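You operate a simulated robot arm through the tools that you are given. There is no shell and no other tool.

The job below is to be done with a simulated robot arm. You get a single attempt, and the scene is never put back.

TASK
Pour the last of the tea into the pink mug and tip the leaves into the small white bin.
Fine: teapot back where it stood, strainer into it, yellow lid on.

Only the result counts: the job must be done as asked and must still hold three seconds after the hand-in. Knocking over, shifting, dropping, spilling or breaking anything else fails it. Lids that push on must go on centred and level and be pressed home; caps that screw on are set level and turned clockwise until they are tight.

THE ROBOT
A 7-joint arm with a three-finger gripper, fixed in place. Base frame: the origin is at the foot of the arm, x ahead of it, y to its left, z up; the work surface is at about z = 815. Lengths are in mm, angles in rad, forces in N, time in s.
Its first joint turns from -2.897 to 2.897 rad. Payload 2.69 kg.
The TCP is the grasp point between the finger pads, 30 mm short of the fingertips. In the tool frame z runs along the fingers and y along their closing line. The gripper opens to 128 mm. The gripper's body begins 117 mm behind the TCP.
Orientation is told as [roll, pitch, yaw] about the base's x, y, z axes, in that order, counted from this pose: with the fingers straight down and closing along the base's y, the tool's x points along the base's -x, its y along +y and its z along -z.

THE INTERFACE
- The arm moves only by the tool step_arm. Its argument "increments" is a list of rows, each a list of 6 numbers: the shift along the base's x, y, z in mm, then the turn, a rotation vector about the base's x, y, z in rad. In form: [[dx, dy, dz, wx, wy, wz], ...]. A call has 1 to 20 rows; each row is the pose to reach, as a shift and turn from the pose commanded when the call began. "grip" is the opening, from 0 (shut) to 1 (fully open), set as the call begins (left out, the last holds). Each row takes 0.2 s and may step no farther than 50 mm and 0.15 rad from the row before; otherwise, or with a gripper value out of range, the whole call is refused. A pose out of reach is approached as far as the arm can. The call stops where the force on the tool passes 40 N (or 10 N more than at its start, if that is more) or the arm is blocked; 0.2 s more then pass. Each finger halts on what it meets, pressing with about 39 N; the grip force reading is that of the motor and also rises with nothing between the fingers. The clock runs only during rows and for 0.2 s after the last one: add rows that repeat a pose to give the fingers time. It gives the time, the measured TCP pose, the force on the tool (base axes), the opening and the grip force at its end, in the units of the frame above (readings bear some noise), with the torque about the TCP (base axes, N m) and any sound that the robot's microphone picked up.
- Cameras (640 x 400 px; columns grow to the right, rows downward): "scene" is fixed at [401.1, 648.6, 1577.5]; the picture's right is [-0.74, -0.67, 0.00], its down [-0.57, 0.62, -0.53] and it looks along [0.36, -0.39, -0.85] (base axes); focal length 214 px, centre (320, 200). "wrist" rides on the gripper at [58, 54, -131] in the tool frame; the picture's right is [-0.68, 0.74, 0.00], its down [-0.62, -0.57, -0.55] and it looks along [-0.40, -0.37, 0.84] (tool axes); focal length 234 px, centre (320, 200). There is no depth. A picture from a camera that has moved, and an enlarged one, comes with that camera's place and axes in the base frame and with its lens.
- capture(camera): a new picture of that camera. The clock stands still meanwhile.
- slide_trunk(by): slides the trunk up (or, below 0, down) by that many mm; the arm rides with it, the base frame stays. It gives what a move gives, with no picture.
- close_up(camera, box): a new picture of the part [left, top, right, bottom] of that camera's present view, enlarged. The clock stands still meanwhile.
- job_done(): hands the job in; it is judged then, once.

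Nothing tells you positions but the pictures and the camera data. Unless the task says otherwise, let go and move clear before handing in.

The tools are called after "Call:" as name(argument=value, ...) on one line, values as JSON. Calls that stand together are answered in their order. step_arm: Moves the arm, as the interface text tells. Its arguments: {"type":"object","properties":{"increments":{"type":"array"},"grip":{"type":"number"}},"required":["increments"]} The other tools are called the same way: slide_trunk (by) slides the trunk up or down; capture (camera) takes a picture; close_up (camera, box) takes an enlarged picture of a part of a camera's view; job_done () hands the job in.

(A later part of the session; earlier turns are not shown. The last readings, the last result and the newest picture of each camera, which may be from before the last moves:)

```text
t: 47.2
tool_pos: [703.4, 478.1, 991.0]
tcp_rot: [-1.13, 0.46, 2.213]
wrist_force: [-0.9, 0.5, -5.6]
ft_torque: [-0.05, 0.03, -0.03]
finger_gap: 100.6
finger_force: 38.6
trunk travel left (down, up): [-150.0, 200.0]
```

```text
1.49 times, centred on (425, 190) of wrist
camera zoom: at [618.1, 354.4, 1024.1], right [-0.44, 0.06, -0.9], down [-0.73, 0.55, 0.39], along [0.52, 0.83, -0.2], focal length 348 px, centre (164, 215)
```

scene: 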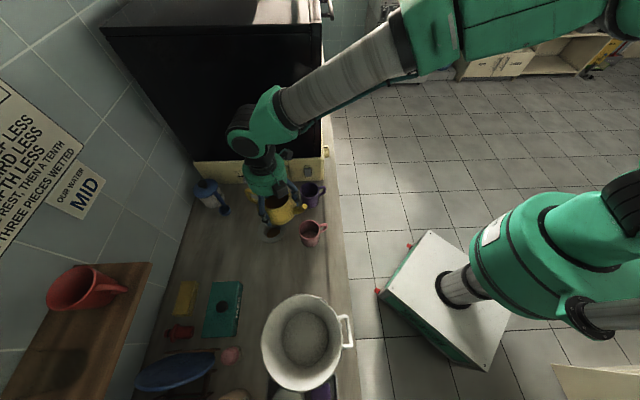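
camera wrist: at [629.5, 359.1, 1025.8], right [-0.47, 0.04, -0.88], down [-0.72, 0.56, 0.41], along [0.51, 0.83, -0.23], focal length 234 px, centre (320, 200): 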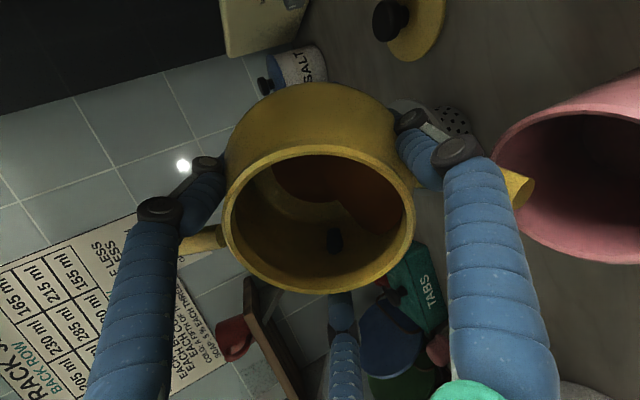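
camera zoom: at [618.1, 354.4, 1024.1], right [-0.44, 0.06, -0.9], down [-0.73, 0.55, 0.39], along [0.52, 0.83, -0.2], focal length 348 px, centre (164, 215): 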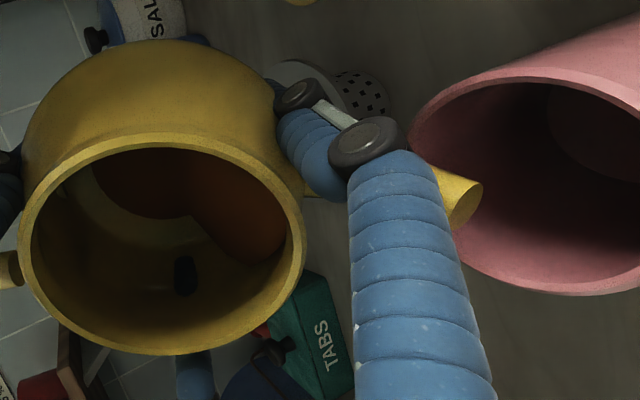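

Call:
step_arm(increments=[[-0.7, -0.3, 0.8, 0.0046, -0.0099, 0], [-1.4, -0.7, 1.6, 0.0092, -0.0198, 0], [-2.1, -1.0, 2.4, 0.0138, -0.0297, 0], [-2.9, -1.4, 3.2, 0.0184, -0.0395, 0]])

Call:
close_up(camera="scene", box=[280, 190, 340, 250])

Call:
close_up(camera="wrist", box=[210, 60, 640, 320])

```text
t: 48.2
tool_pos: [699.1, 476.5, 993.1]
tcp_rot: [-1.176, 0.472, 2.192]
wrist_force: [-0.1, -0.9, -6.0]
ft_torque: [-0.03, 0.06, 0.01]
finger_gap: 100.7
finger_force: 39.5
trunk travel left (down, up): [-150.0, 200.0]
```

```text
6.67 times, centred on (310, 220) of scene
camera zoom: at [401.1, 648.6, 1577.5], right [-0.74, -0.67, 0.0], down [-0.57, 0.62, -0.53], along [0.36, -0.39, -0.85], focal length 1430 px, centre (387, 67)
```

zoom: 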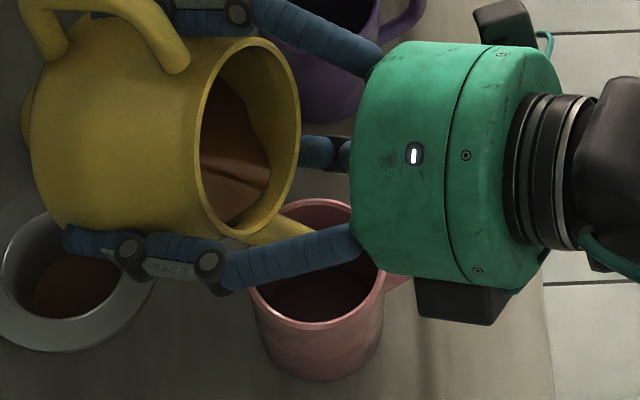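

```text
1.49 times, centred on (425, 190) of wrist
camera zoom: at [613.9, 352.0, 1021.9], right [-0.4, 0.08, -0.91], down [-0.75, 0.55, 0.38], along [0.53, 0.83, -0.16], focal length 348 px, centre (164, 215)
```

zoom: 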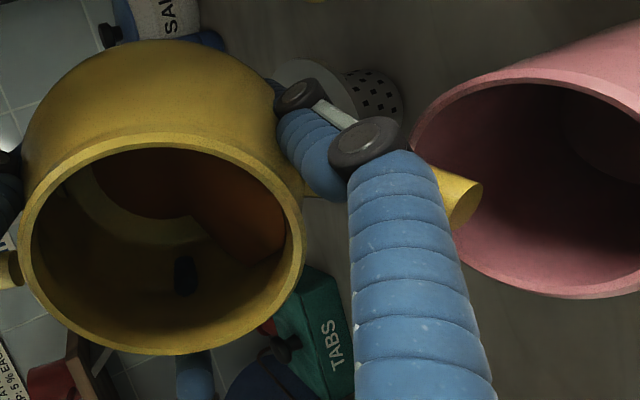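

Call:
step_arm(increments=[[-1.5, -0.7, 1.5, 0.0092, -0.0198, 0], [-3.0, -1.4, 3.0, 0.0184, -0.0395, 0], [-3.0, -1.4, 3.0, 0.0184, -0.0395, 0]])

Call:
close_up(camera="scene", box=[280, 190, 340, 250])

Call:
close_up(camera="wrist", box=[210, 60, 640, 320])

```text
t: 49.0
tool_pos: [695.4, 476.0, 996.0]
tcp_rot: [-1.227, 0.476, 2.171]
wrist_force: [-0.3, 1.3, -5.2]
ft_torque: [-0.04, 0.04, -0.01]
finger_gap: 100.6
finger_force: 39.2
trunk travel left (down, up): [-150.0, 200.0]
```

```text
6.67 times, centred on (310, 220) of scene
camera zoom: at [401.1, 648.6, 1577.5], right [-0.74, -0.67, 0.0], down [-0.57, 0.62, -0.53], along [0.36, -0.39, -0.85], focal length 1430 px, centre (387, 67)
```

zoom: 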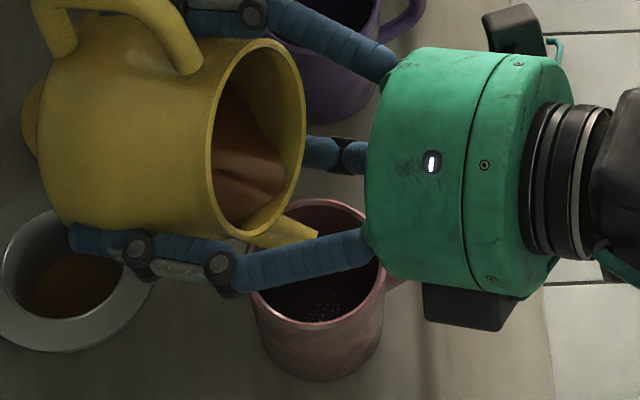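

```text
1.49 times, centred on (425, 190) of wrist
camera zoom: at [610.0, 350.0, 1019.0], right [-0.37, 0.09, -0.93], down [-0.76, 0.54, 0.36], along [0.53, 0.84, -0.13], focal length 348 px, centre (164, 215)
```

zoom: 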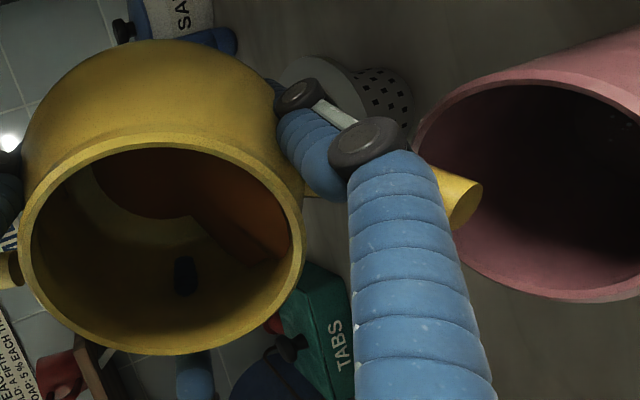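

Something has started arriving in the mug. I'll look closely.

Call:
close_up(camera="scene", box=[298, 215, 332, 245])

Call:
close_up(camera="wrist", box=[480, 100, 640, 280])

```text
13.33 times, centred on (315, 230) of scene
camera zoom: at [401.1, 648.6, 1577.5], right [-0.74, -0.67, 0.0], down [-0.57, 0.62, -0.53], along [0.36, -0.39, -0.85], focal length 2860 px, centre (387, -200)
```

zoom: 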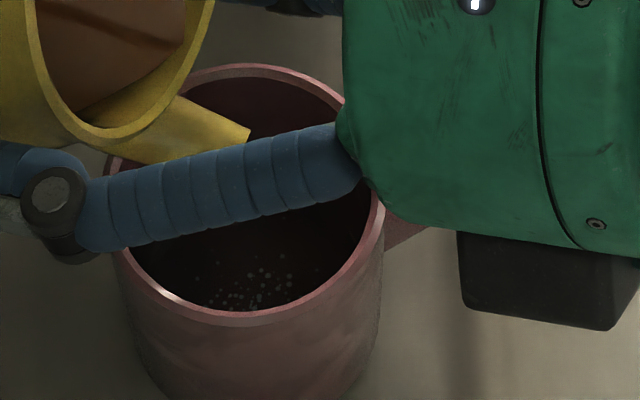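

```text
2.22 times, centred on (560, 190) of wrist
camera zoom: at [610.0, 350.0, 1019.0], right [-0.37, 0.09, -0.93], down [-0.76, 0.54, 0.36], along [0.53, 0.84, -0.13], focal length 520 px, centre (-213, 222)
```

zoom: 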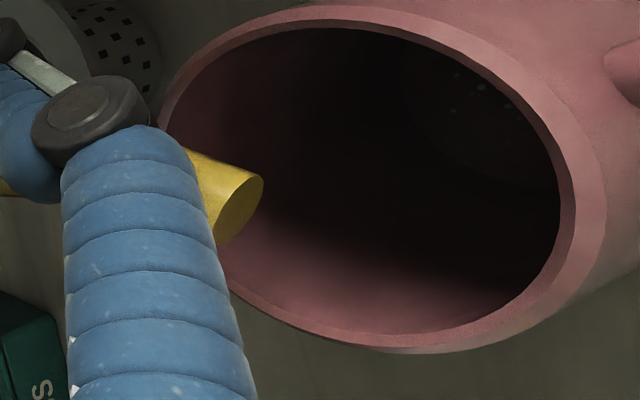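

Tea is now landing inside the mug. I'll keep tilting slowly, with pauses.

Call:
step_arm(increments=[[0, 0, 0, 0, 0, 0], [-0.8, -0.4, 0.7, 0.0046, -0.0099, 0], [-1.5, -0.7, 1.5, 0.0092, -0.0198, 0], [-2.3, -1.1, 2.2, 0.0138, -0.0297, 0], [-3.1, -1.5, 2.9, 0.0184, -0.0395, 0], [-3.1, -1.5, 2.9, 0.0184, -0.0395, 0], [-3.1, -1.5, 2.9, 0.0184, -0.0395, 0]])

Call:
close_up(camera="scene", box=[280, 190, 340, 250])

Call:
close_up(camera="scene", box=[298, 215, 332, 245])

Call:
close_up(camera="wrist", box=[210, 60, 640, 320])

```text
t: 50.6
tool_pos: [694.0, 473.2, 999.7]
tcp_rot: [-1.273, 0.484, 2.148]
wrist_force: [-0.4, 0.6, -5.5]
ft_torque: [-0.05, 0.04, 0.01]
finger_gap: 100.6
finger_force: 38.9
trunk travel left (down, up): [-150.0, 200.0]
```

```text
6.67 times, centred on (310, 220) of scene
camera zoom: at [401.1, 648.6, 1577.5], right [-0.74, -0.67, 0.0], down [-0.57, 0.62, -0.53], along [0.36, -0.39, -0.85], focal length 1430 px, centre (387, 67)
```

zoom: 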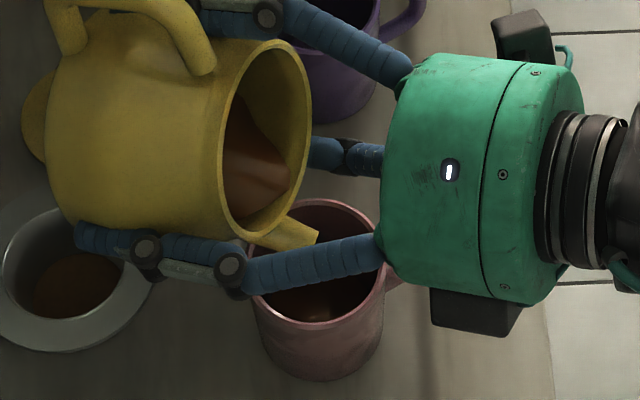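

```text
13.33 times, centred on (315, 230) of scene
camera zoom: at [401.1, 648.6, 1577.5], right [-0.74, -0.67, 0.0], down [-0.57, 0.62, -0.53], along [0.36, -0.39, -0.85], focal length 2860 px, centre (387, -200)
```

zoom: 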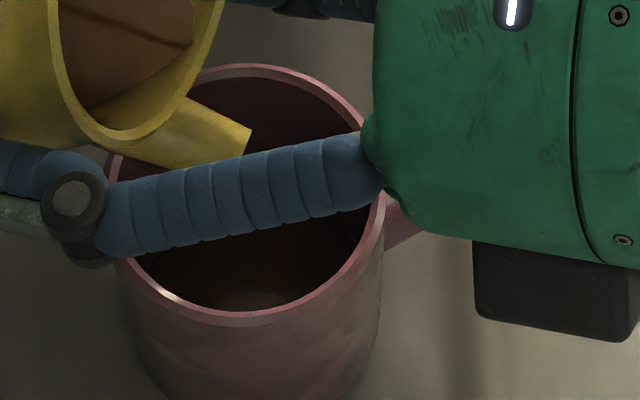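

```text
1.49 times, centred on (425, 190) of wrist
camera zoom: at [606.1, 348.0, 1016.4], right [-0.33, 0.11, -0.94], down [-0.78, 0.53, 0.34], along [0.54, 0.84, -0.09], focal length 348 px, centre (164, 215)
```

zoom: 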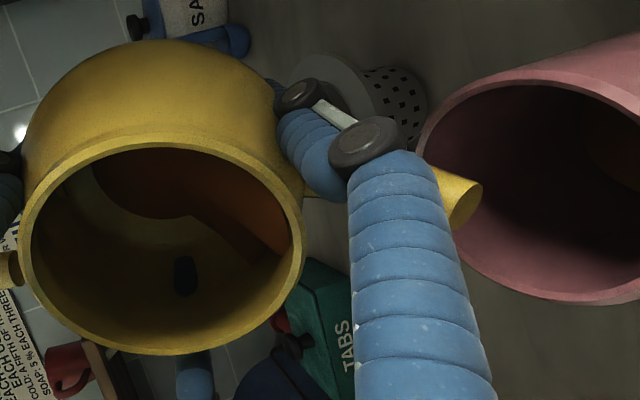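

Brown tea is collecting in the mug and nothing is outside it. On to 80°.

Call:
step_arm(increments=[[-0.8, -0.4, 0.7, 0.0046, -0.0099, 0], [-1.6, -0.8, 1.4, 0.0092, -0.0198, 0], [-2.4, -1.1, 2.0, 0.0138, -0.0297, 0], [-3.3, -1.5, 2.7, 0.0184, -0.0395, 0], [-3.3, -1.5, 2.7, 0.0184, -0.0395, 0], [-4.1, -1.9, 3.4, 0.0231, -0.0494, 0], [-4.9, -2.3, 4.0, 0.0277, -0.0593, 0], [-5.7, -2.7, 4.7, 0.0323, -0.0692, 0], [-6.6, -3.1, 5.3, 0.0369, -0.0791, 0], [-6.6, -3.1, 5.3, 0.0369, -0.0791, 0]])

Call:
close_up(camera="scene", box=[280, 190, 340, 250])

Call:
close_up(camera="wrist", box=[210, 60, 640, 320])

```text
t: 52.8
tool_pos: [685.8, 471.5, 1004.2]
tcp_rot: [-1.369, 0.493, 2.103]
wrist_force: [-0.2, 0.9, -4.5]
ft_torque: [0.01, 0.04, -0.01]
finger_gap: 100.2
finger_force: 38.9
trunk travel left (down, up): [-150.0, 200.0]
```

```text
6.67 times, centred on (310, 220) of scene
camera zoom: at [401.1, 648.6, 1577.5], right [-0.74, -0.67, 0.0], down [-0.57, 0.62, -0.53], along [0.36, -0.39, -0.85], focal length 1430 px, centre (387, 67)
```

zoom: 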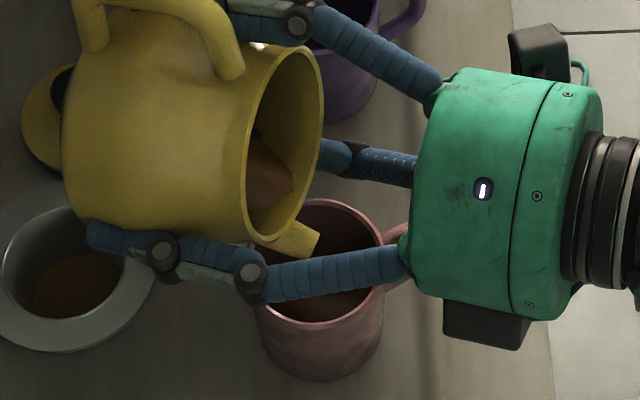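

```text
1.49 times, centred on (425, 190) of wrist
camera zoom: at [598.4, 344.7, 1009.4], right [-0.25, 0.14, -0.96], down [-0.8, 0.52, 0.29], along [0.54, 0.84, -0.02], focal length 348 px, centre (164, 215)
```

zoom: 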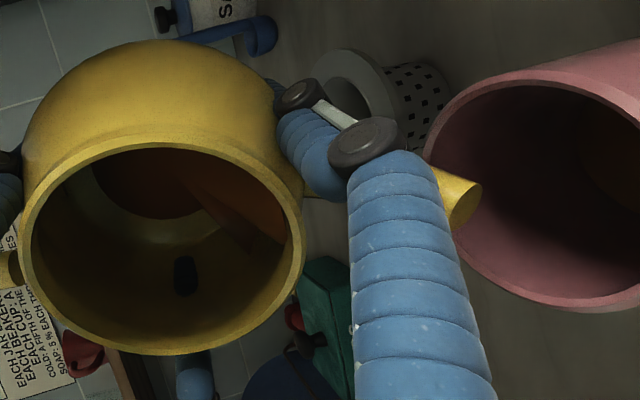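

Call:
step_arm(increments=[[-1.8, -0.8, 1.1, 0.0092, -0.0198, 0], [-3.6, -1.7, 2.3, 0.0184, -0.0395, 0], [-5.3, -2.5, 3.4, 0.0277, -0.0593, 0], [-7.1, -3.3, 4.5, 0.0369, -0.0791, 0], [-7.1, -3.3, 4.5, 0.0369, -0.0791, 0], [-7.1, -3.3, 4.5, 0.0369, -0.0791, 0], [-8.9, -4.1, 5.5, 0.0461, -0.0989, 0], [-10.8, -5.0, 6.5, 0.0553, -0.1186, 0], [-12.7, -5.8, 7.5, 0.0645, -0.1384, 0], [-14.5, -6.7, 8.5, 0.0738, -0.1582, 0], [-14.5, -6.7, 8.5, 0.0738, -0.1582, 0], [-14.5, -6.7, 8.5, 0.0738, -0.1582, 0]])

Call:
close_up(camera="scene", box=[280, 190, 340, 250])

Call:
close_up(camera="wrist", box=[210, 60, 640, 320])

```text
t: 55.4
tool_pos: [672.5, 464.3, 1014.0]
tcp_rot: [-1.569, 0.503, 2.008]
wrist_force: [1.1, 0.0, -4.5]
ft_torque: [0.0, 0.05, 0.0]
finger_gap: 100.4
finger_force: 39.6
trunk travel left (down, up): [-150.0, 200.0]
```

```text
6.67 times, centred on (310, 220) of scene
camera zoom: at [401.1, 648.6, 1577.5], right [-0.74, -0.67, 0.0], down [-0.57, 0.62, -0.53], along [0.36, -0.39, -0.85], focal length 1430 px, centre (387, 67)
```

zoom: 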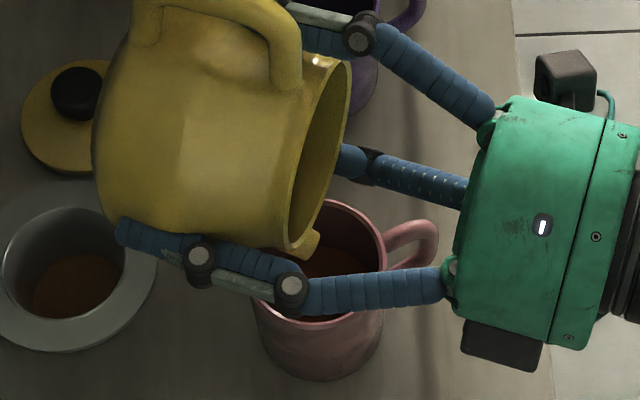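

```text
1.49 times, centred on (425, 190) of wrist
camera zoom: at [585.3, 338.6, 995.6], right [-0.1, 0.22, -0.97], down [-0.84, 0.5, 0.2], along [0.53, 0.84, 0.13], focal length 348 px, centre (164, 215)
```

zoom: 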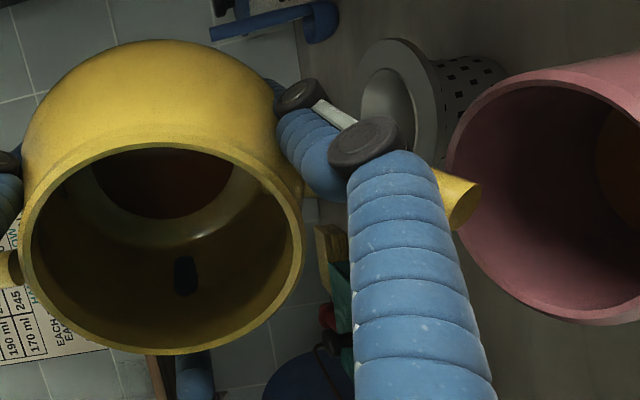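

The pot looks empty now, and the wrist force has dropped by about 1.3 N, so roughly 130 ml was poured. I'll tip a little further to 100° for the last drops and hold briefly.

Call:
step_arm(increments=[[-3.8, -1.8, 1.6, 0.0184, -0.0395, 0], [-7.6, -3.6, 3.2, 0.0369, -0.0791, 0], [-11.5, -5.4, 4.5, 0.0553, -0.1186, 0], [-15.4, -7.2, 5.7, 0.0738, -0.1582, 0], [-15.4, -7.2, 5.7, 0.0738, -0.1582, 0], [-15.4, -7.2, 5.7, 0.0738, -0.1582, 0], [-15.4, -7.2, 5.7, 0.0738, -0.1582, 0], [-15.4, -7.2, 5.7, 0.0738, -0.1582, 0]])

Call:
close_up(camera="scene", box=[280, 190, 340, 250])

Call:
close_up(camera="wrist", box=[210, 60, 640, 320])

```text
t: 57.2
tool_pos: [656.0, 457.2, 1019.5]
tcp_rot: [-1.768, 0.495, 1.914]
wrist_force: [-0.2, 0.0, -4.7]
ft_torque: [0.05, 0.03, 0.03]
finger_gap: 100.5
finger_force: 39.0
trunk travel left (down, up): [-150.0, 200.0]
```

```text
6.67 times, centred on (310, 220) of scene
camera zoom: at [401.1, 648.6, 1577.5], right [-0.74, -0.67, 0.0], down [-0.57, 0.62, -0.53], along [0.36, -0.39, -0.85], focal length 1430 px, centre (387, 67)
```

zoom: 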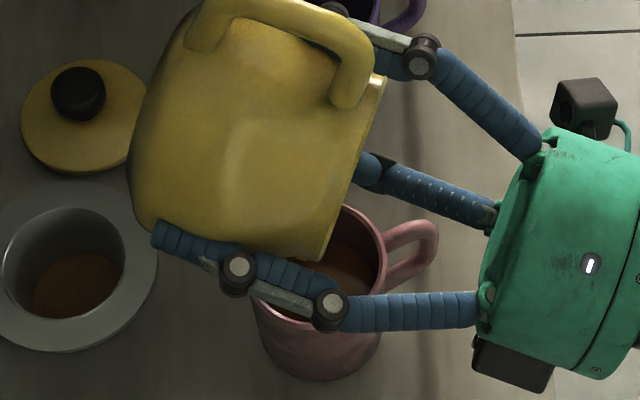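

```text
1.49 times, centred on (425, 190) of wrist
camera zoom: at [574.3, 334.1, 978.8], right [0.05, 0.29, -0.96], down [-0.86, 0.49, 0.1], along [0.5, 0.82, 0.27], focal length 348 px, centre (164, 215)
```

zoom: 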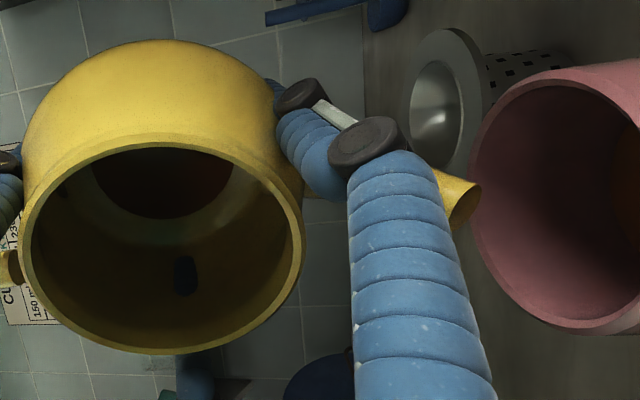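

The pot is empty and the mug holds the tea. I'll lift straight up and turn the pot back upright along the reverse path.

Call:
step_arm(increments=[[0, 0, 30, 0, 0, 0], [0, 0, 60, 0, 0, 0], [6, 2.8, 54.2, -0.0615, 0.1318, 0], [11.9, 5.6, 48.4, -0.123, 0.2637, 0], [17.9, 8.4, 42.6, -0.1844, 0.3955, 0], [23.9, 11.1, 36.8, -0.2459, 0.5273, 0], [29.8, 13.9, 31, -0.3074, 0.6592, 0], [35.8, 16.7, 25.2, -0.3689, 0.791, 0], [41.8, 19.5, 19.4, -0.4303, 0.9228, 0], [47.7, 22.3, 13.5, -0.4918, 1.0547, 0], [53.7, 25.1, 7.7, -0.5533, 1.1865, 0], [59.7, 27.8, 1.9, -0.6148, 1.3183, 0], [65.6, 30.6, -3.9, -0.6762, 1.4502, 0], [71.6, 33.4, -9.7, -0.7377, 1.582, 0], [71.6, 33.4, -9.7, -0.7377, 1.582, 0]])

Call:
close_up(camera="scene", box=[250, 175, 340, 255])

Call:
capture(camera="wrist")

```text
t: 60.4
tool_pos: [728.4, 492.1, 1007.5]
tcp_rot: [0.006, -0.003, 2.51]
wrist_force: [0.5, 0.3, -6.1]
ft_torque: [-0.04, 0.07, 0.02]
finger_gap: 100.2
finger_force: 39.0
out of reach, approached as far as the arm can: row 11
trunk travel left (down, up): [-150.0, 200.0]
```

```text
5.00 times, centred on (295, 215) of scene
camera zoom: at [401.1, 648.6, 1577.5], right [-0.74, -0.67, 0.0], down [-0.57, 0.62, -0.53], along [0.36, -0.39, -0.85], focal length 1072 px, centre (445, 125)
```

zoom: 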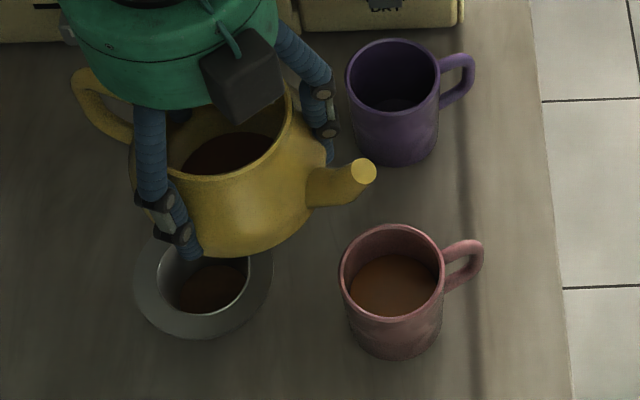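

```text
taken
camera wrist: at [744.6, 413.9, 1139.4], right [-0.98, -0.2, 0.01], down [-0.16, 0.82, 0.55], along [-0.11, 0.54, -0.84], focal length 234 px, centre (320, 200)
```

wrist: 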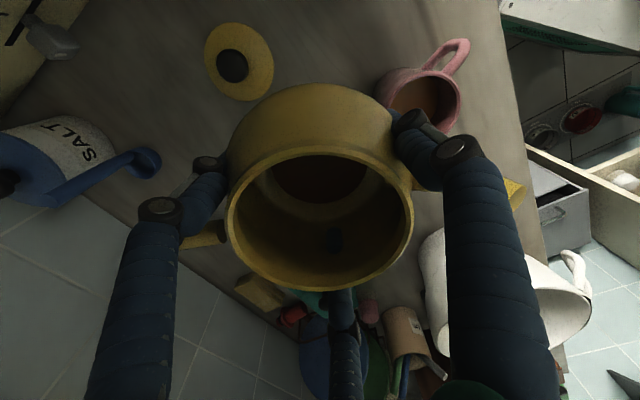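

Call:
close_up(camera="wrist", box=[210, 70, 430, 300])

Call:
close_up(camera="scene", box=[298, 215, 332, 245])

Call:
close_up(camera="scene", box=[260, 185, 310, 230])

```text
1.74 times, centred on (320, 185) of wrist
camera zoom: at [744.6, 413.9, 1139.4], right [-0.98, -0.2, 0.01], down [-0.16, 0.82, 0.55], along [-0.11, 0.54, -0.84], focal length 407 px, centre (320, 226)
```

zoom: 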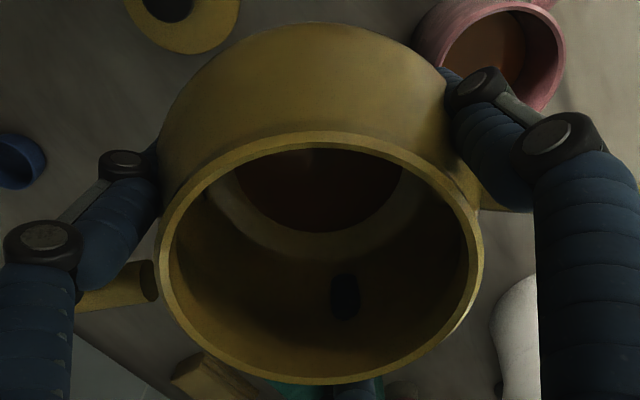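

```text
13.33 times, centred on (315, 230) of scene
camera zoom: at [401.1, 648.6, 1577.5], right [-0.74, -0.67, 0.0], down [-0.57, 0.62, -0.53], along [0.36, -0.39, -0.85], focal length 2860 px, centre (387, -200)
```

zoom: 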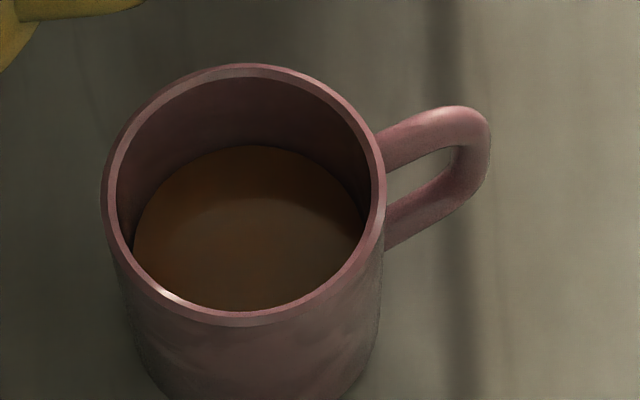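

```text
8.89 times, centred on (285, 208) of scene
camera zoom: at [401.1, 648.6, 1577.5], right [-0.74, -0.67, 0.0], down [-0.57, 0.62, -0.53], along [0.36, -0.39, -0.85], focal length 1906 px, centre (631, 133)
```

zoom: 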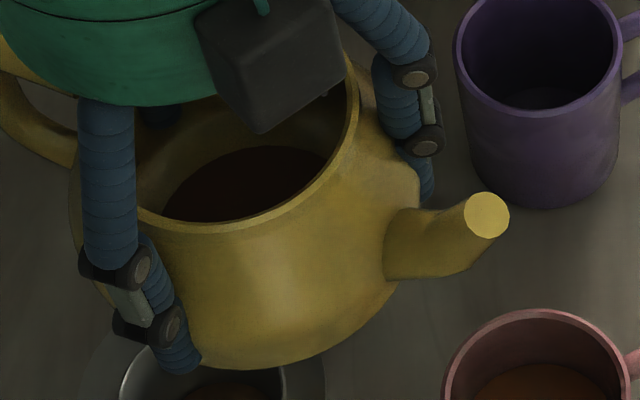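

The mug is well filled and nothing is on the counter around it. I'll let the arm settle, then swing the teapot back the way it came.

Call:
step_arm(increments=[[0, 0, 0, 0, 0, 0], [0, 0, 0, 0, 0, 0]])

```text
t: 61.0
tool_pos: [729.3, 491.6, 1009.4]
tcp_rot: [0.0, 0.001, 2.51]
wrist_force: [0.3, -0.9, -3.7]
ft_torque: [0.04, 0.01, -0.01]
finger_gap: 99.9
finger_force: 39.5
trunk travel left (down, up): [-150.0, 200.0]
```

Call:
step_arm(increments=[[-9, 4.2, 0, 0, 0, -0.1212], [-18, 8.5, 0, 0, 0, -0.2424], [-27, 12.7, 0, 0, 0, -0.3637], [-36, 17, 0, 0, 0, -0.4849], [-45, 21.2, 0, 0, 0, -0.6061], [-54, 25.4, 0, 0, 0, -0.7273], [-63, 29.7, 0, 0, 0, -0.8486], [-72, 33.9, 0, 0, 0, -0.9698], [-81, 38.2, 0, 0, 0, -1.091], [-90, 42.4, 0, 0, 0, -1.2122], [-99, 46.6, 0, 0, 0, -1.3334], [-108, 50.9, 0, 0, 0, -1.4547], [-117, 55.1, 0, 0, 0, -1.5759], [-126, 59.4, 0, 0, 0, -1.6971], [-135, 63.6, 0, 0, 0, -1.8183], [-144, 67.8, 0, 0, 0, -1.9396], [-153, 72.1, 0, 0, 0, -2.0608], [-162, 76.3, 0, 0, 0, -2.182], [-162, 76.3, 0, 0, 0, -2.182]])

Call:
capture(camera="wrist")

Call:
capture(camera="scene")

```text
t: 65.0
tool_pos: [565.4, 566.2, 1009.0]
tcp_rot: [-0.001, 0.0, 0.327]
wrist_force: [0.1, 0.3, -4.8]
ft_torque: [0.03, -0.02, -0.02]
finger_gap: 99.8
finger_force: 39.4
trunk travel left (down, up): [-150.0, 200.0]
```

```text
taken
camera wrist: at [493.5, 597.4, 1141.5], right [0.4, 0.91, 0.0], down [0.76, -0.34, 0.55], along [0.5, -0.22, -0.84], focal length 234 px, centre (320, 200)
```

wrist: 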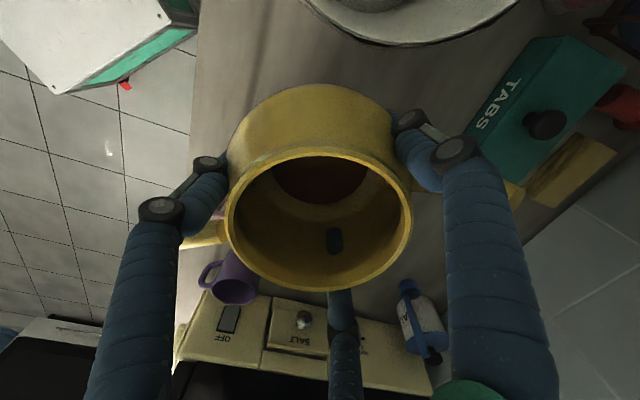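

```text
taken
```

scene: 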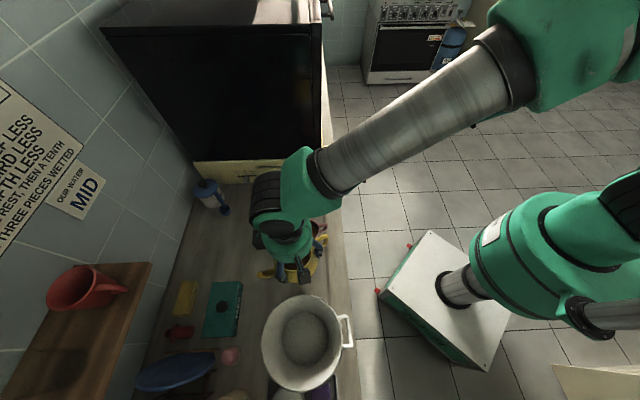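

Back over its spot to within about 1 mm. I'll lower it, slowly at the end, until it touches down.

Call:
step_arm(increments=[[-0.7, 1.0, -30, 0, 0, 0], [-0.7, 1.0, -65, 0, 0, 0], [-0.7, 1.0, -100, 0, 0, 0], [-0.7, 1.0, -130, 0, 0, 0], [-0.7, 1.0, -140, 0, 0, 0], [-0.7, 1.0, -145, 0, 0, 0], [-0.7, 1.0, -147, 0, 0, 0]])

Call:
step_arm(increments=[[0, 0, -1, 0, 0, 0], [0, 0, -2, 0, 0, 0]])

```text
t: 66.6
tool_pos: [565.7, 567.4, 863.4]
tcp_rot: [0.002, 0.0, 0.33]
wrist_force: [-2.0, -4.3, 10.7]
ft_torque: [0.04, -0.6, -0.13]
finger_gap: 100.1
finger_force: 39.3
trunk travel left (down, up): [-150.0, 200.0]
```

```text
t: 67.2
tool_pos: [565.0, 567.3, 863.6]
tcp_rot: [0.003, -0.005, 0.328]
wrist_force: [-4.6, -2.2, 24.2]
ft_torque: [-0.3, 0.29, 0.31]
finger_gap: 100.1
finger_force: 38.8
trunk travel left (down, up): [-150.0, 200.0]
```

It's down on the counter, about 3 mm earlier than at pick-up, so the pot slipped slightly in the grip. I'll ease off the pressure and open the hand.

Call:
step_arm(increments=[[0, 0, 1, 0, 0, 0], [0, 0, 2, 0, 0, 0], [0, 0, 2, 0, 0, 0]])

Call:
step_arm(increments=[[0, 0, 0, 0, 0, 0], [0, 0, 0, 0, 0, 0]], grip=0.84)

Call:
step_arm(increments=[[0, 0, 0, 0, 0, 0], [0, 0, 0, 0, 0, 0], [0, 0, 0, 0, 0, 0]], grip=1.0)

Call:
close_up(camera="wrist", box=[140, 70, 480, 282])

```text
t: 68.0
tool_pos: [565.4, 567.6, 862.3]
tcp_rot: [0.001, 0.0, 0.327]
wrist_force: [-1.6, 2.9, 15.6]
ft_torque: [0.26, -0.2, 0.2]
finger_gap: 100.1
finger_force: 39.4
trunk travel left (down, up): [-150.0, 200.0]
```

```text
t: 68.6
tool_pos: [565.6, 567.1, 861.4]
tcp_rot: [-0.001, -0.001, 0.329]
wrist_force: [0.4, 0.9, -0.3]
ft_torque: [0.02, 0.0, -0.01]
finger_gap: 107.6
finger_force: 0.1
trunk travel left (down, up): [-150.0, 200.0]
```

```text
t: 69.4
tool_pos: [566.5, 567.7, 862.1]
tcp_rot: [-0.001, -0.001, 0.328]
wrist_force: [-0.1, -0.2, -0.5]
ft_torque: [-0.01, 0.02, 0.02]
finger_gap: 127.9
finger_force: 0.0
trunk travel left (down, up): [-150.0, 200.0]
```

```text
1.88 times, centred on (310, 176) of wrist
camera zoom: at [492.7, 599.3, 994.0], right [0.4, 0.92, 0.0], down [0.76, -0.34, 0.55], along [0.5, -0.22, -0.84], focal length 441 px, centre (339, 245)
```

zoom: 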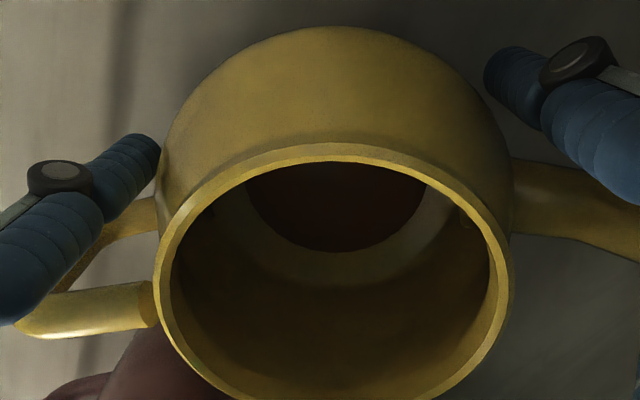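

Released, and the pot is standing. I'll rise straight up and check the scene.

Call:
step_arm(increments=[[-0.5, -1, 10, 0, 0, 0], [-0.5, -1, 25, 0, 0, 0], [-0.5, -1, 50, 0, 0, 0], [-0.5, -1, 90, 0, 0, 0], [-0.5, -1, 130, 0, 0, 0], [-0.5, -1, 170, 0, 0, 0], [30, -40, 200, 0, 0, 0], [60, -80, 230, 0, 0, 0]])

Call:
capture(camera="scene")

Call:
capture(camera="wrist")

```text
refused: row 7 steps farther than a row can; nothing moved
```

```text
taken
```

scene: 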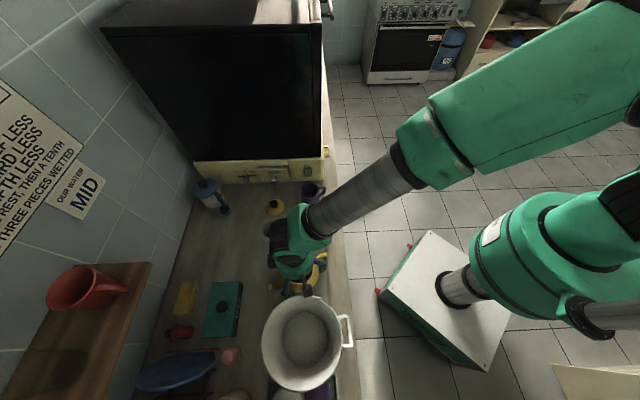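

```text
taken
camera wrist: at [492.7, 599.3, 994.0], right [0.4, 0.92, 0.0], down [0.76, -0.34, 0.55], along [0.5, -0.22, -0.84], focal length 234 px, centre (320, 200)
```

wrist: 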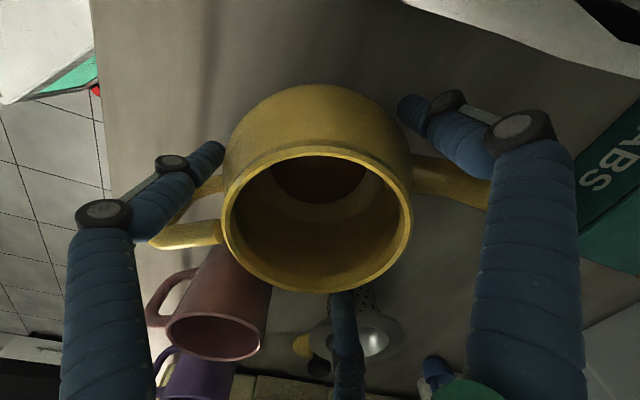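

The step was just too long, so nothing moved. I'll redo it with shorter steps: up, then across towards the strainer.

Call:
step_arm(increments=[[-0.5, -1, 10, 0, 0, 0], [-0.5, -1, 25, 0, 0, 0], [-0.5, -1, 55, 0, 0, 0], [-0.5, -1, 95, 0, 0, 0], [-0.5, -1, 135, 0, 0, 0], [-0.5, -1, 165, 0, 0, 0], [30, -8, 165, 0, 0, -0.125], [65, -14, 165, 0, 0, -0.25], [100, -20, 160, 0, 0, -0.375], [135, -28, 155, 0, 0, -0.5], [165, -34, 145, 0, 0, -0.625], [178, -37, 138, 0, 0, -0.75], [178, -37, 138, 0, 0, -0.876], [178, -37, 138, 0, 0, -0.876]])

Call:
capture(camera="scene")

Call:
capture(camera="wrist")

```text
t: 72.4
tool_pos: [742.0, 531.4, 1000.6]
tcp_rot: [-0.001, 0.001, -0.548]
wrist_force: [-0.3, 0.3, -0.8]
ft_torque: [-0.01, 0.01, 0.0]
finger_gap: 128.0
finger_force: 0.1
trunk travel left (down, up): [-150.0, 200.0]
```

```text
taken
```

scene: 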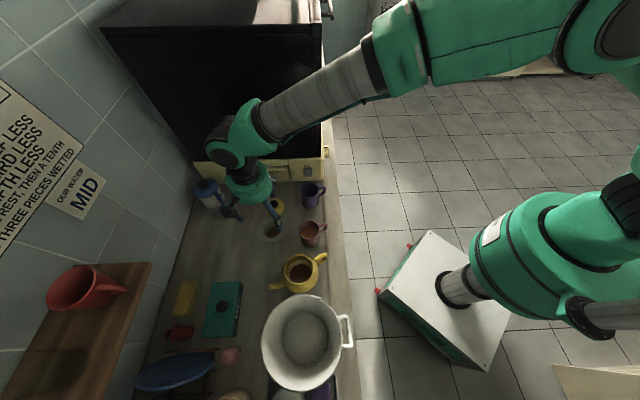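

```text
taken
camera wrist: at [721.3, 607.5, 1132.5], right [0.96, 0.27, 0.0], down [0.23, -0.8, 0.55], along [0.15, -0.53, -0.84], focal length 234 px, centre (320, 200)
```

wrist: 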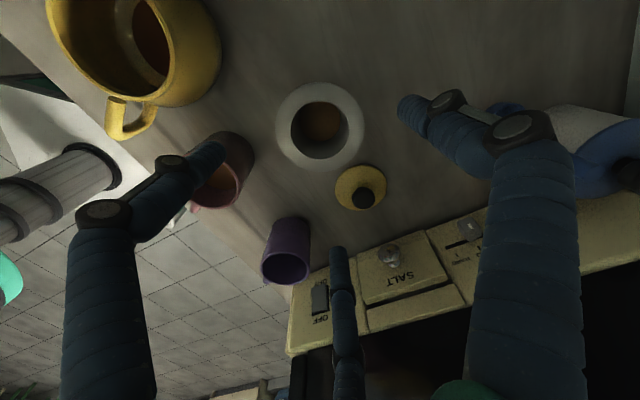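

The teapot looks back in place. I'll compare it closely with the start, and measure the strainer under the hand.

Call:
close_up(camera="scene", box=[265, 240, 335, 300])

Call:
close_up(camera="wrist", box=[240, 60, 400, 220])

```text
6.67 times, centred on (300, 270) of scene
camera zoom: at [401.1, 648.6, 1577.5], right [-0.74, -0.67, 0.0], down [-0.57, 0.62, -0.53], along [0.36, -0.39, -0.85], focal length 1430 px, centre (453, -267)
```

zoom: 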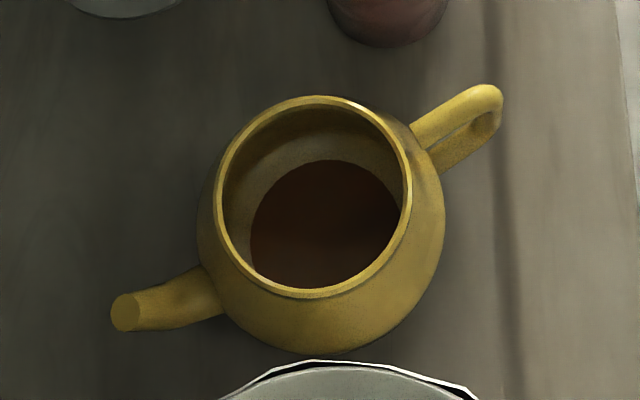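

```text
2.50 times, centred on (320, 140) of wrist
camera zoom: at [721.3, 607.5, 1132.5], right [0.96, 0.27, 0.0], down [0.23, -0.8, 0.55], along [0.15, -0.53, -0.84], focal length 585 px, centre (320, 350)
```

zoom: 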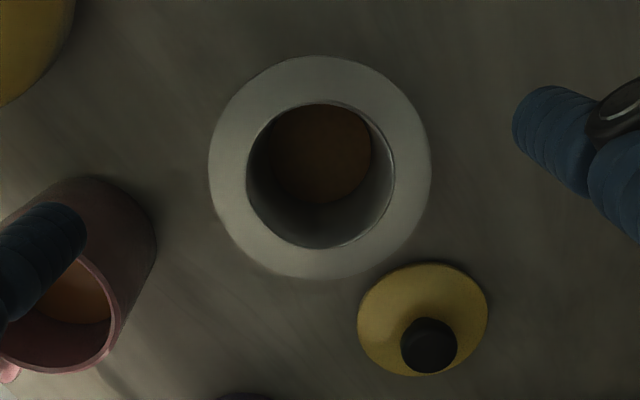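

The teapot is back with its rim centre unchanged and only a few degrees of yaw. The hand is centred over the strainer to within 1 mm. I'll lower so the fingertips reach about 8 mm below the flange, then close on its edge.

Call:
step_arm(increments=[[0, 0, -40, 0, 0, 0], [0, 0, -80, 0, 0, 0], [0, 0, -100, 0, 0, 0], [0, 0, -108, 0, 0, 0], [0, 0, -112, 0, 0, 0], [0, 0, -112, 0, 0, 0]], grip=1.0)

Call:
close_up(camera="wrist", box=[160, 60, 480, 260])

Call:
close_up(camera="scene", box=[230, 180, 320, 260])

```text
t: 73.8
tool_pos: [742.4, 530.9, 887.7]
tcp_rot: [0.002, 0.0, -0.547]
wrist_force: [-0.5, -0.9, -0.1]
ft_torque: [0.01, 0.0, 0.0]
finger_gap: 128.1
finger_force: 0.1
trunk travel left (down, up): [-150.0, 200.0]
```

```text
2.00 times, centred on (320, 160) of wrist
camera zoom: at [720.7, 607.0, 1019.5], right [0.96, 0.28, 0.0], down [0.23, -0.8, 0.55], along [0.15, -0.53, -0.84], focal length 468 px, centre (320, 280)
```

zoom: 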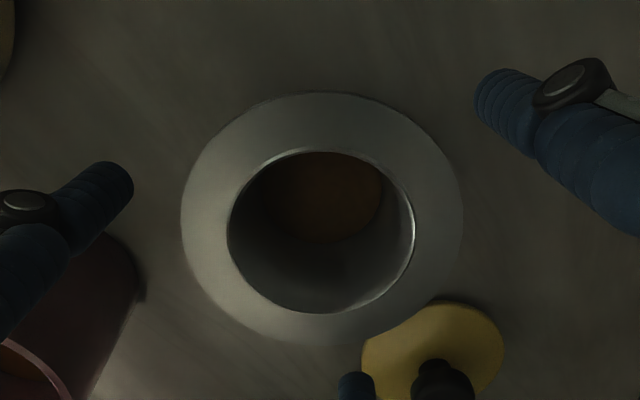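

```text
5.00 times, centred on (275, 220) of scene
camera zoom: at [401.1, 648.6, 1577.5], right [-0.74, -0.67, 0.0], down [-0.57, 0.62, -0.53], along [0.36, -0.39, -0.85], focal length 1072 px, centre (545, 100)
```

zoom: 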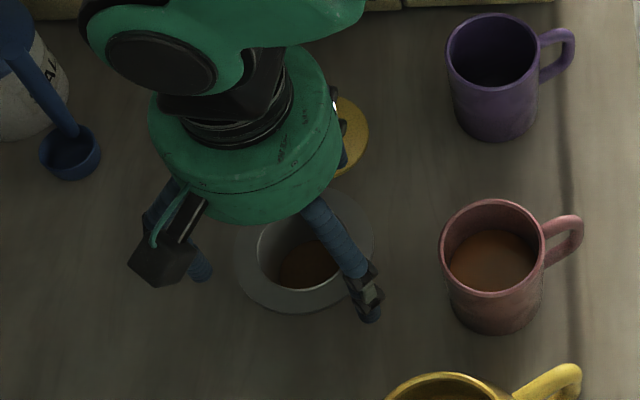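

Call:
step_arm(increments=[[0, 0, 2, 0, 0, 0], [0, 0, 2, 0, 0, 0], [0, 0, 2, 0, 0, 0]], grip=0.84)

Call:
close_up(camera="wrist", box=[160, 60, 480, 260])

Call:
step_arm(increments=[[0, 0, 0, 0, 0, 0], [0, 0, 0, 0, 0, 0], [0, 0, 0, 0, 0, 0]], grip=0.78)

Call:
close_up(camera="wrist", box=[160, 60, 480, 260])

```text
t: 74.6
tool_pos: [743.5, 531.4, 890.6]
tcp_rot: [0.0, -0.001, -0.548]
wrist_force: [0.2, -0.1, 0.5]
ft_torque: [0.01, 0.0, -0.01]
finger_gap: 107.5
finger_force: 0.1
trunk travel left (down, up): [-150.0, 200.0]
```

```text
2.00 times, centred on (320, 160) of wrist
camera zoom: at [720.6, 607.0, 1021.9], right [0.96, 0.28, 0.0], down [0.23, -0.8, 0.55], along [0.15, -0.53, -0.84], focal length 468 px, centre (320, 280)
```

zoom: 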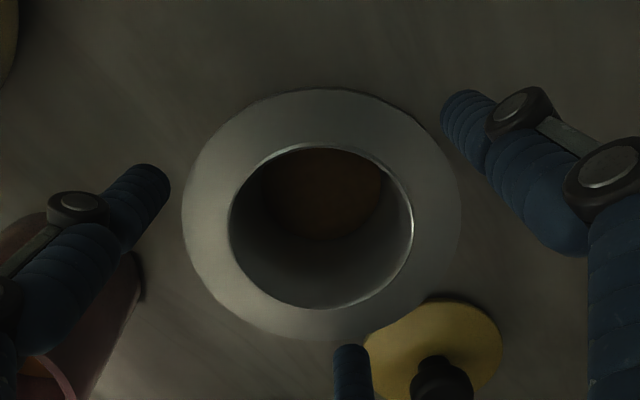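

```text
t: 75.4
tool_pos: [742.1, 531.2, 889.6]
tcp_rot: [0.0, 0.0, -0.547]
wrist_force: [-0.3, -0.6, 0.4]
ft_torque: [0.01, 0.03, -0.01]
finger_gap: 99.8
finger_force: 0.1
trunk travel left (down, up): [-150.0, 200.0]
```

```text
2.00 times, centred on (320, 160) of wrist
camera zoom: at [720.6, 607.0, 1021.8], right [0.96, 0.28, 0.0], down [0.23, -0.8, 0.55], along [0.15, -0.53, -0.84], focal length 468 px, centre (320, 280)
```

zoom: 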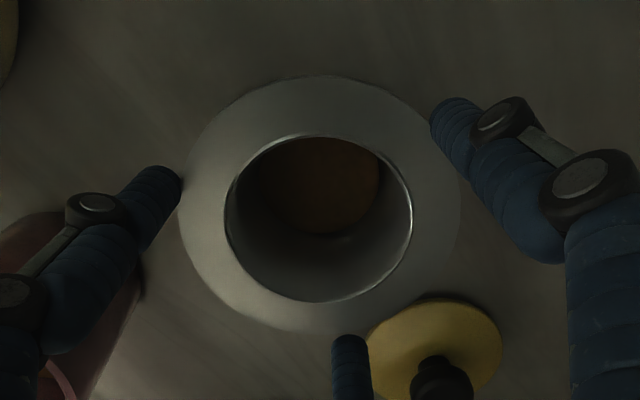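

Call:
step_arm(increments=[[0, 0, 0, 0, 0, 0], [0, 0, 0, 0, 0, 0], [0, 0, 0, 0, 0, 0]], grip=0.73)

Call:
close_up(camera="wrist", box=[160, 60, 480, 260])

```text
t: 76.2
tool_pos: [743.1, 530.1, 889.5]
tcp_rot: [0.0, -0.001, -0.548]
wrist_force: [-0.7, 0.4, -0.8]
ft_torque: [0.01, -0.02, -0.03]
finger_gap: 93.6
finger_force: 0.4
trunk travel left (down, up): [-150.0, 200.0]
```

```text
2.00 times, centred on (320, 160) of wrist
camera zoom: at [720.6, 607.0, 1021.9], right [0.96, 0.28, 0.0], down [0.23, -0.8, 0.55], along [0.15, -0.53, -0.84], focal length 468 px, centre (320, 280)
```

zoom: 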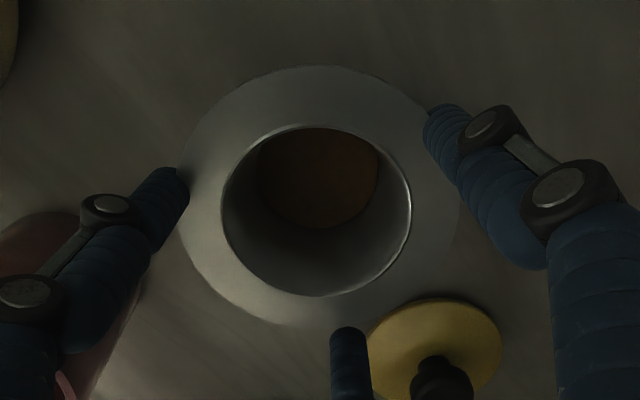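

Call:
step_arm(increments=[[0, 0, 0, 0, 0, 0], [0, 0, 0, 0, 0, 0], [0, 0, 0, 0, 0, 0]], grip=0.69)

Call:
close_up(camera="wrist", box=[160, 60, 480, 260])

Call:
close_up(camera="scene", box=[230, 180, 320, 260])

```text
t: 77.0
tool_pos: [742.3, 531.7, 889.2]
tcp_rot: [0.0, -0.002, -0.547]
wrist_force: [-0.6, -0.1, -0.4]
ft_torque: [0.01, -0.02, -0.02]
finger_gap: 88.2
finger_force: 0.1
trunk travel left (down, up): [-150.0, 200.0]
```

```text
2.00 times, centred on (320, 160) of wrist
camera zoom: at [720.6, 607.0, 1021.8], right [0.96, 0.28, 0.0], down [0.23, -0.8, 0.55], along [0.15, -0.53, -0.84], focal length 468 px, centre (320, 280)
```

zoom: 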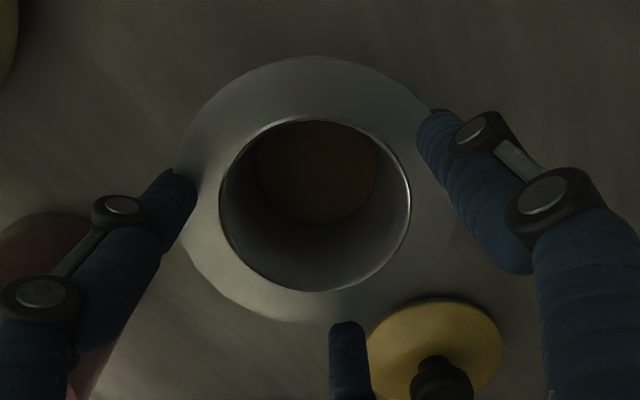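

```text
5.00 times, centred on (275, 220) of scene
camera zoom: at [401.1, 648.6, 1577.5], right [-0.74, -0.67, 0.0], down [-0.57, 0.62, -0.53], along [0.36, -0.39, -0.85], focal length 1072 px, centre (545, 100)
```

zoom: 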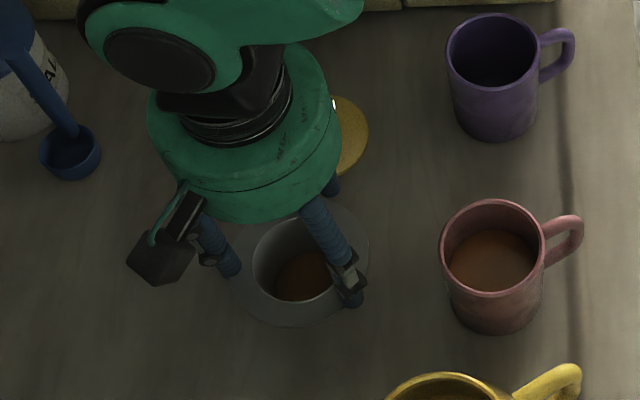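

Only one finger seems to be pushing the strainer, and it's sliding sideways instead of being gripped. I'll look closely before going further.

Call:
close_up(camera="scene", box=[255, 205, 290, 240])

Call:
close_up(camera="wrist", box=[230, 110, 300, 180])

Call:
close_up(camera="wrist", box=[340, 90, 410, 160])

Call:
close_up(camera="wrist", box=[290, 190, 370, 260])

```text
11.43 times, centred on (272, 222) of scene
camera zoom: at [401.1, 648.6, 1577.5], right [-0.74, -0.67, 0.0], down [-0.57, 0.62, -0.53], along [0.36, -0.39, -0.85], focal length 2451 px, centre (863, -57)
```

zoom: 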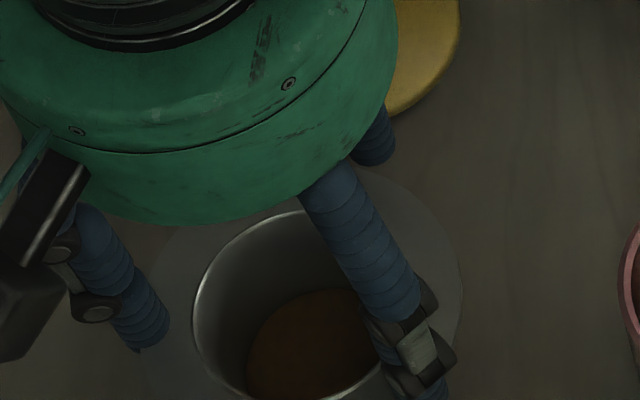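

```text
5.71 times, centred on (265, 145) of wrist
camera zoom: at [720.6, 607.0, 1021.8], right [0.96, 0.28, 0.0], down [0.23, -0.8, 0.55], along [0.15, -0.53, -0.84], focal length 1338 px, centre (634, 514)
```

zoom: 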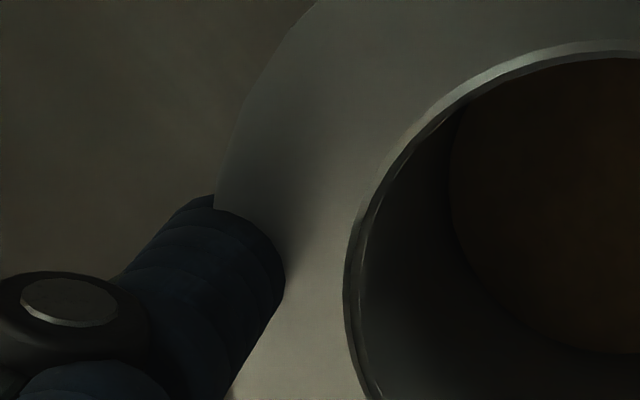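

```text
5.71 times, centred on (375, 125) of wrist
camera zoom: at [720.6, 607.0, 1021.8], right [0.96, 0.28, 0.0], down [0.23, -0.8, 0.55], along [0.15, -0.53, -0.84], focal length 1338 px, centre (6, 629)
```

zoom: 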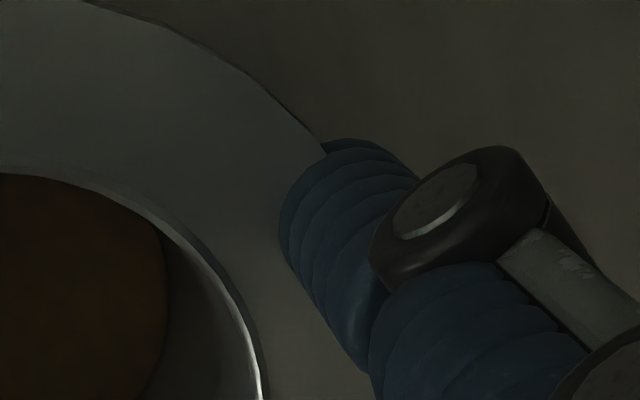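

```text
5.71 times, centred on (330, 225) of wrist
camera zoom: at [720.6, 607.0, 1021.8], right [0.96, 0.28, 0.0], down [0.23, -0.8, 0.55], along [0.15, -0.53, -0.84], focal length 1338 px, centre (263, 57)
```

zoom: 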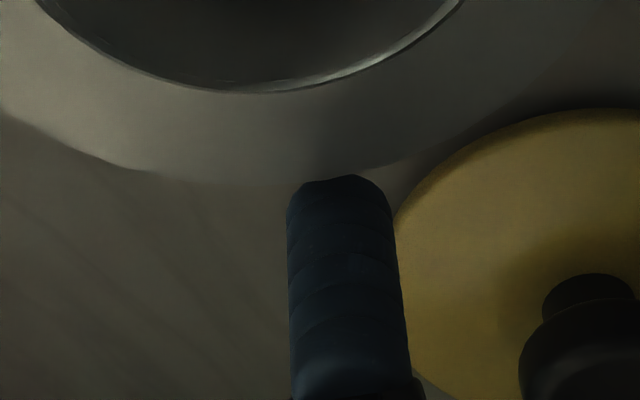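

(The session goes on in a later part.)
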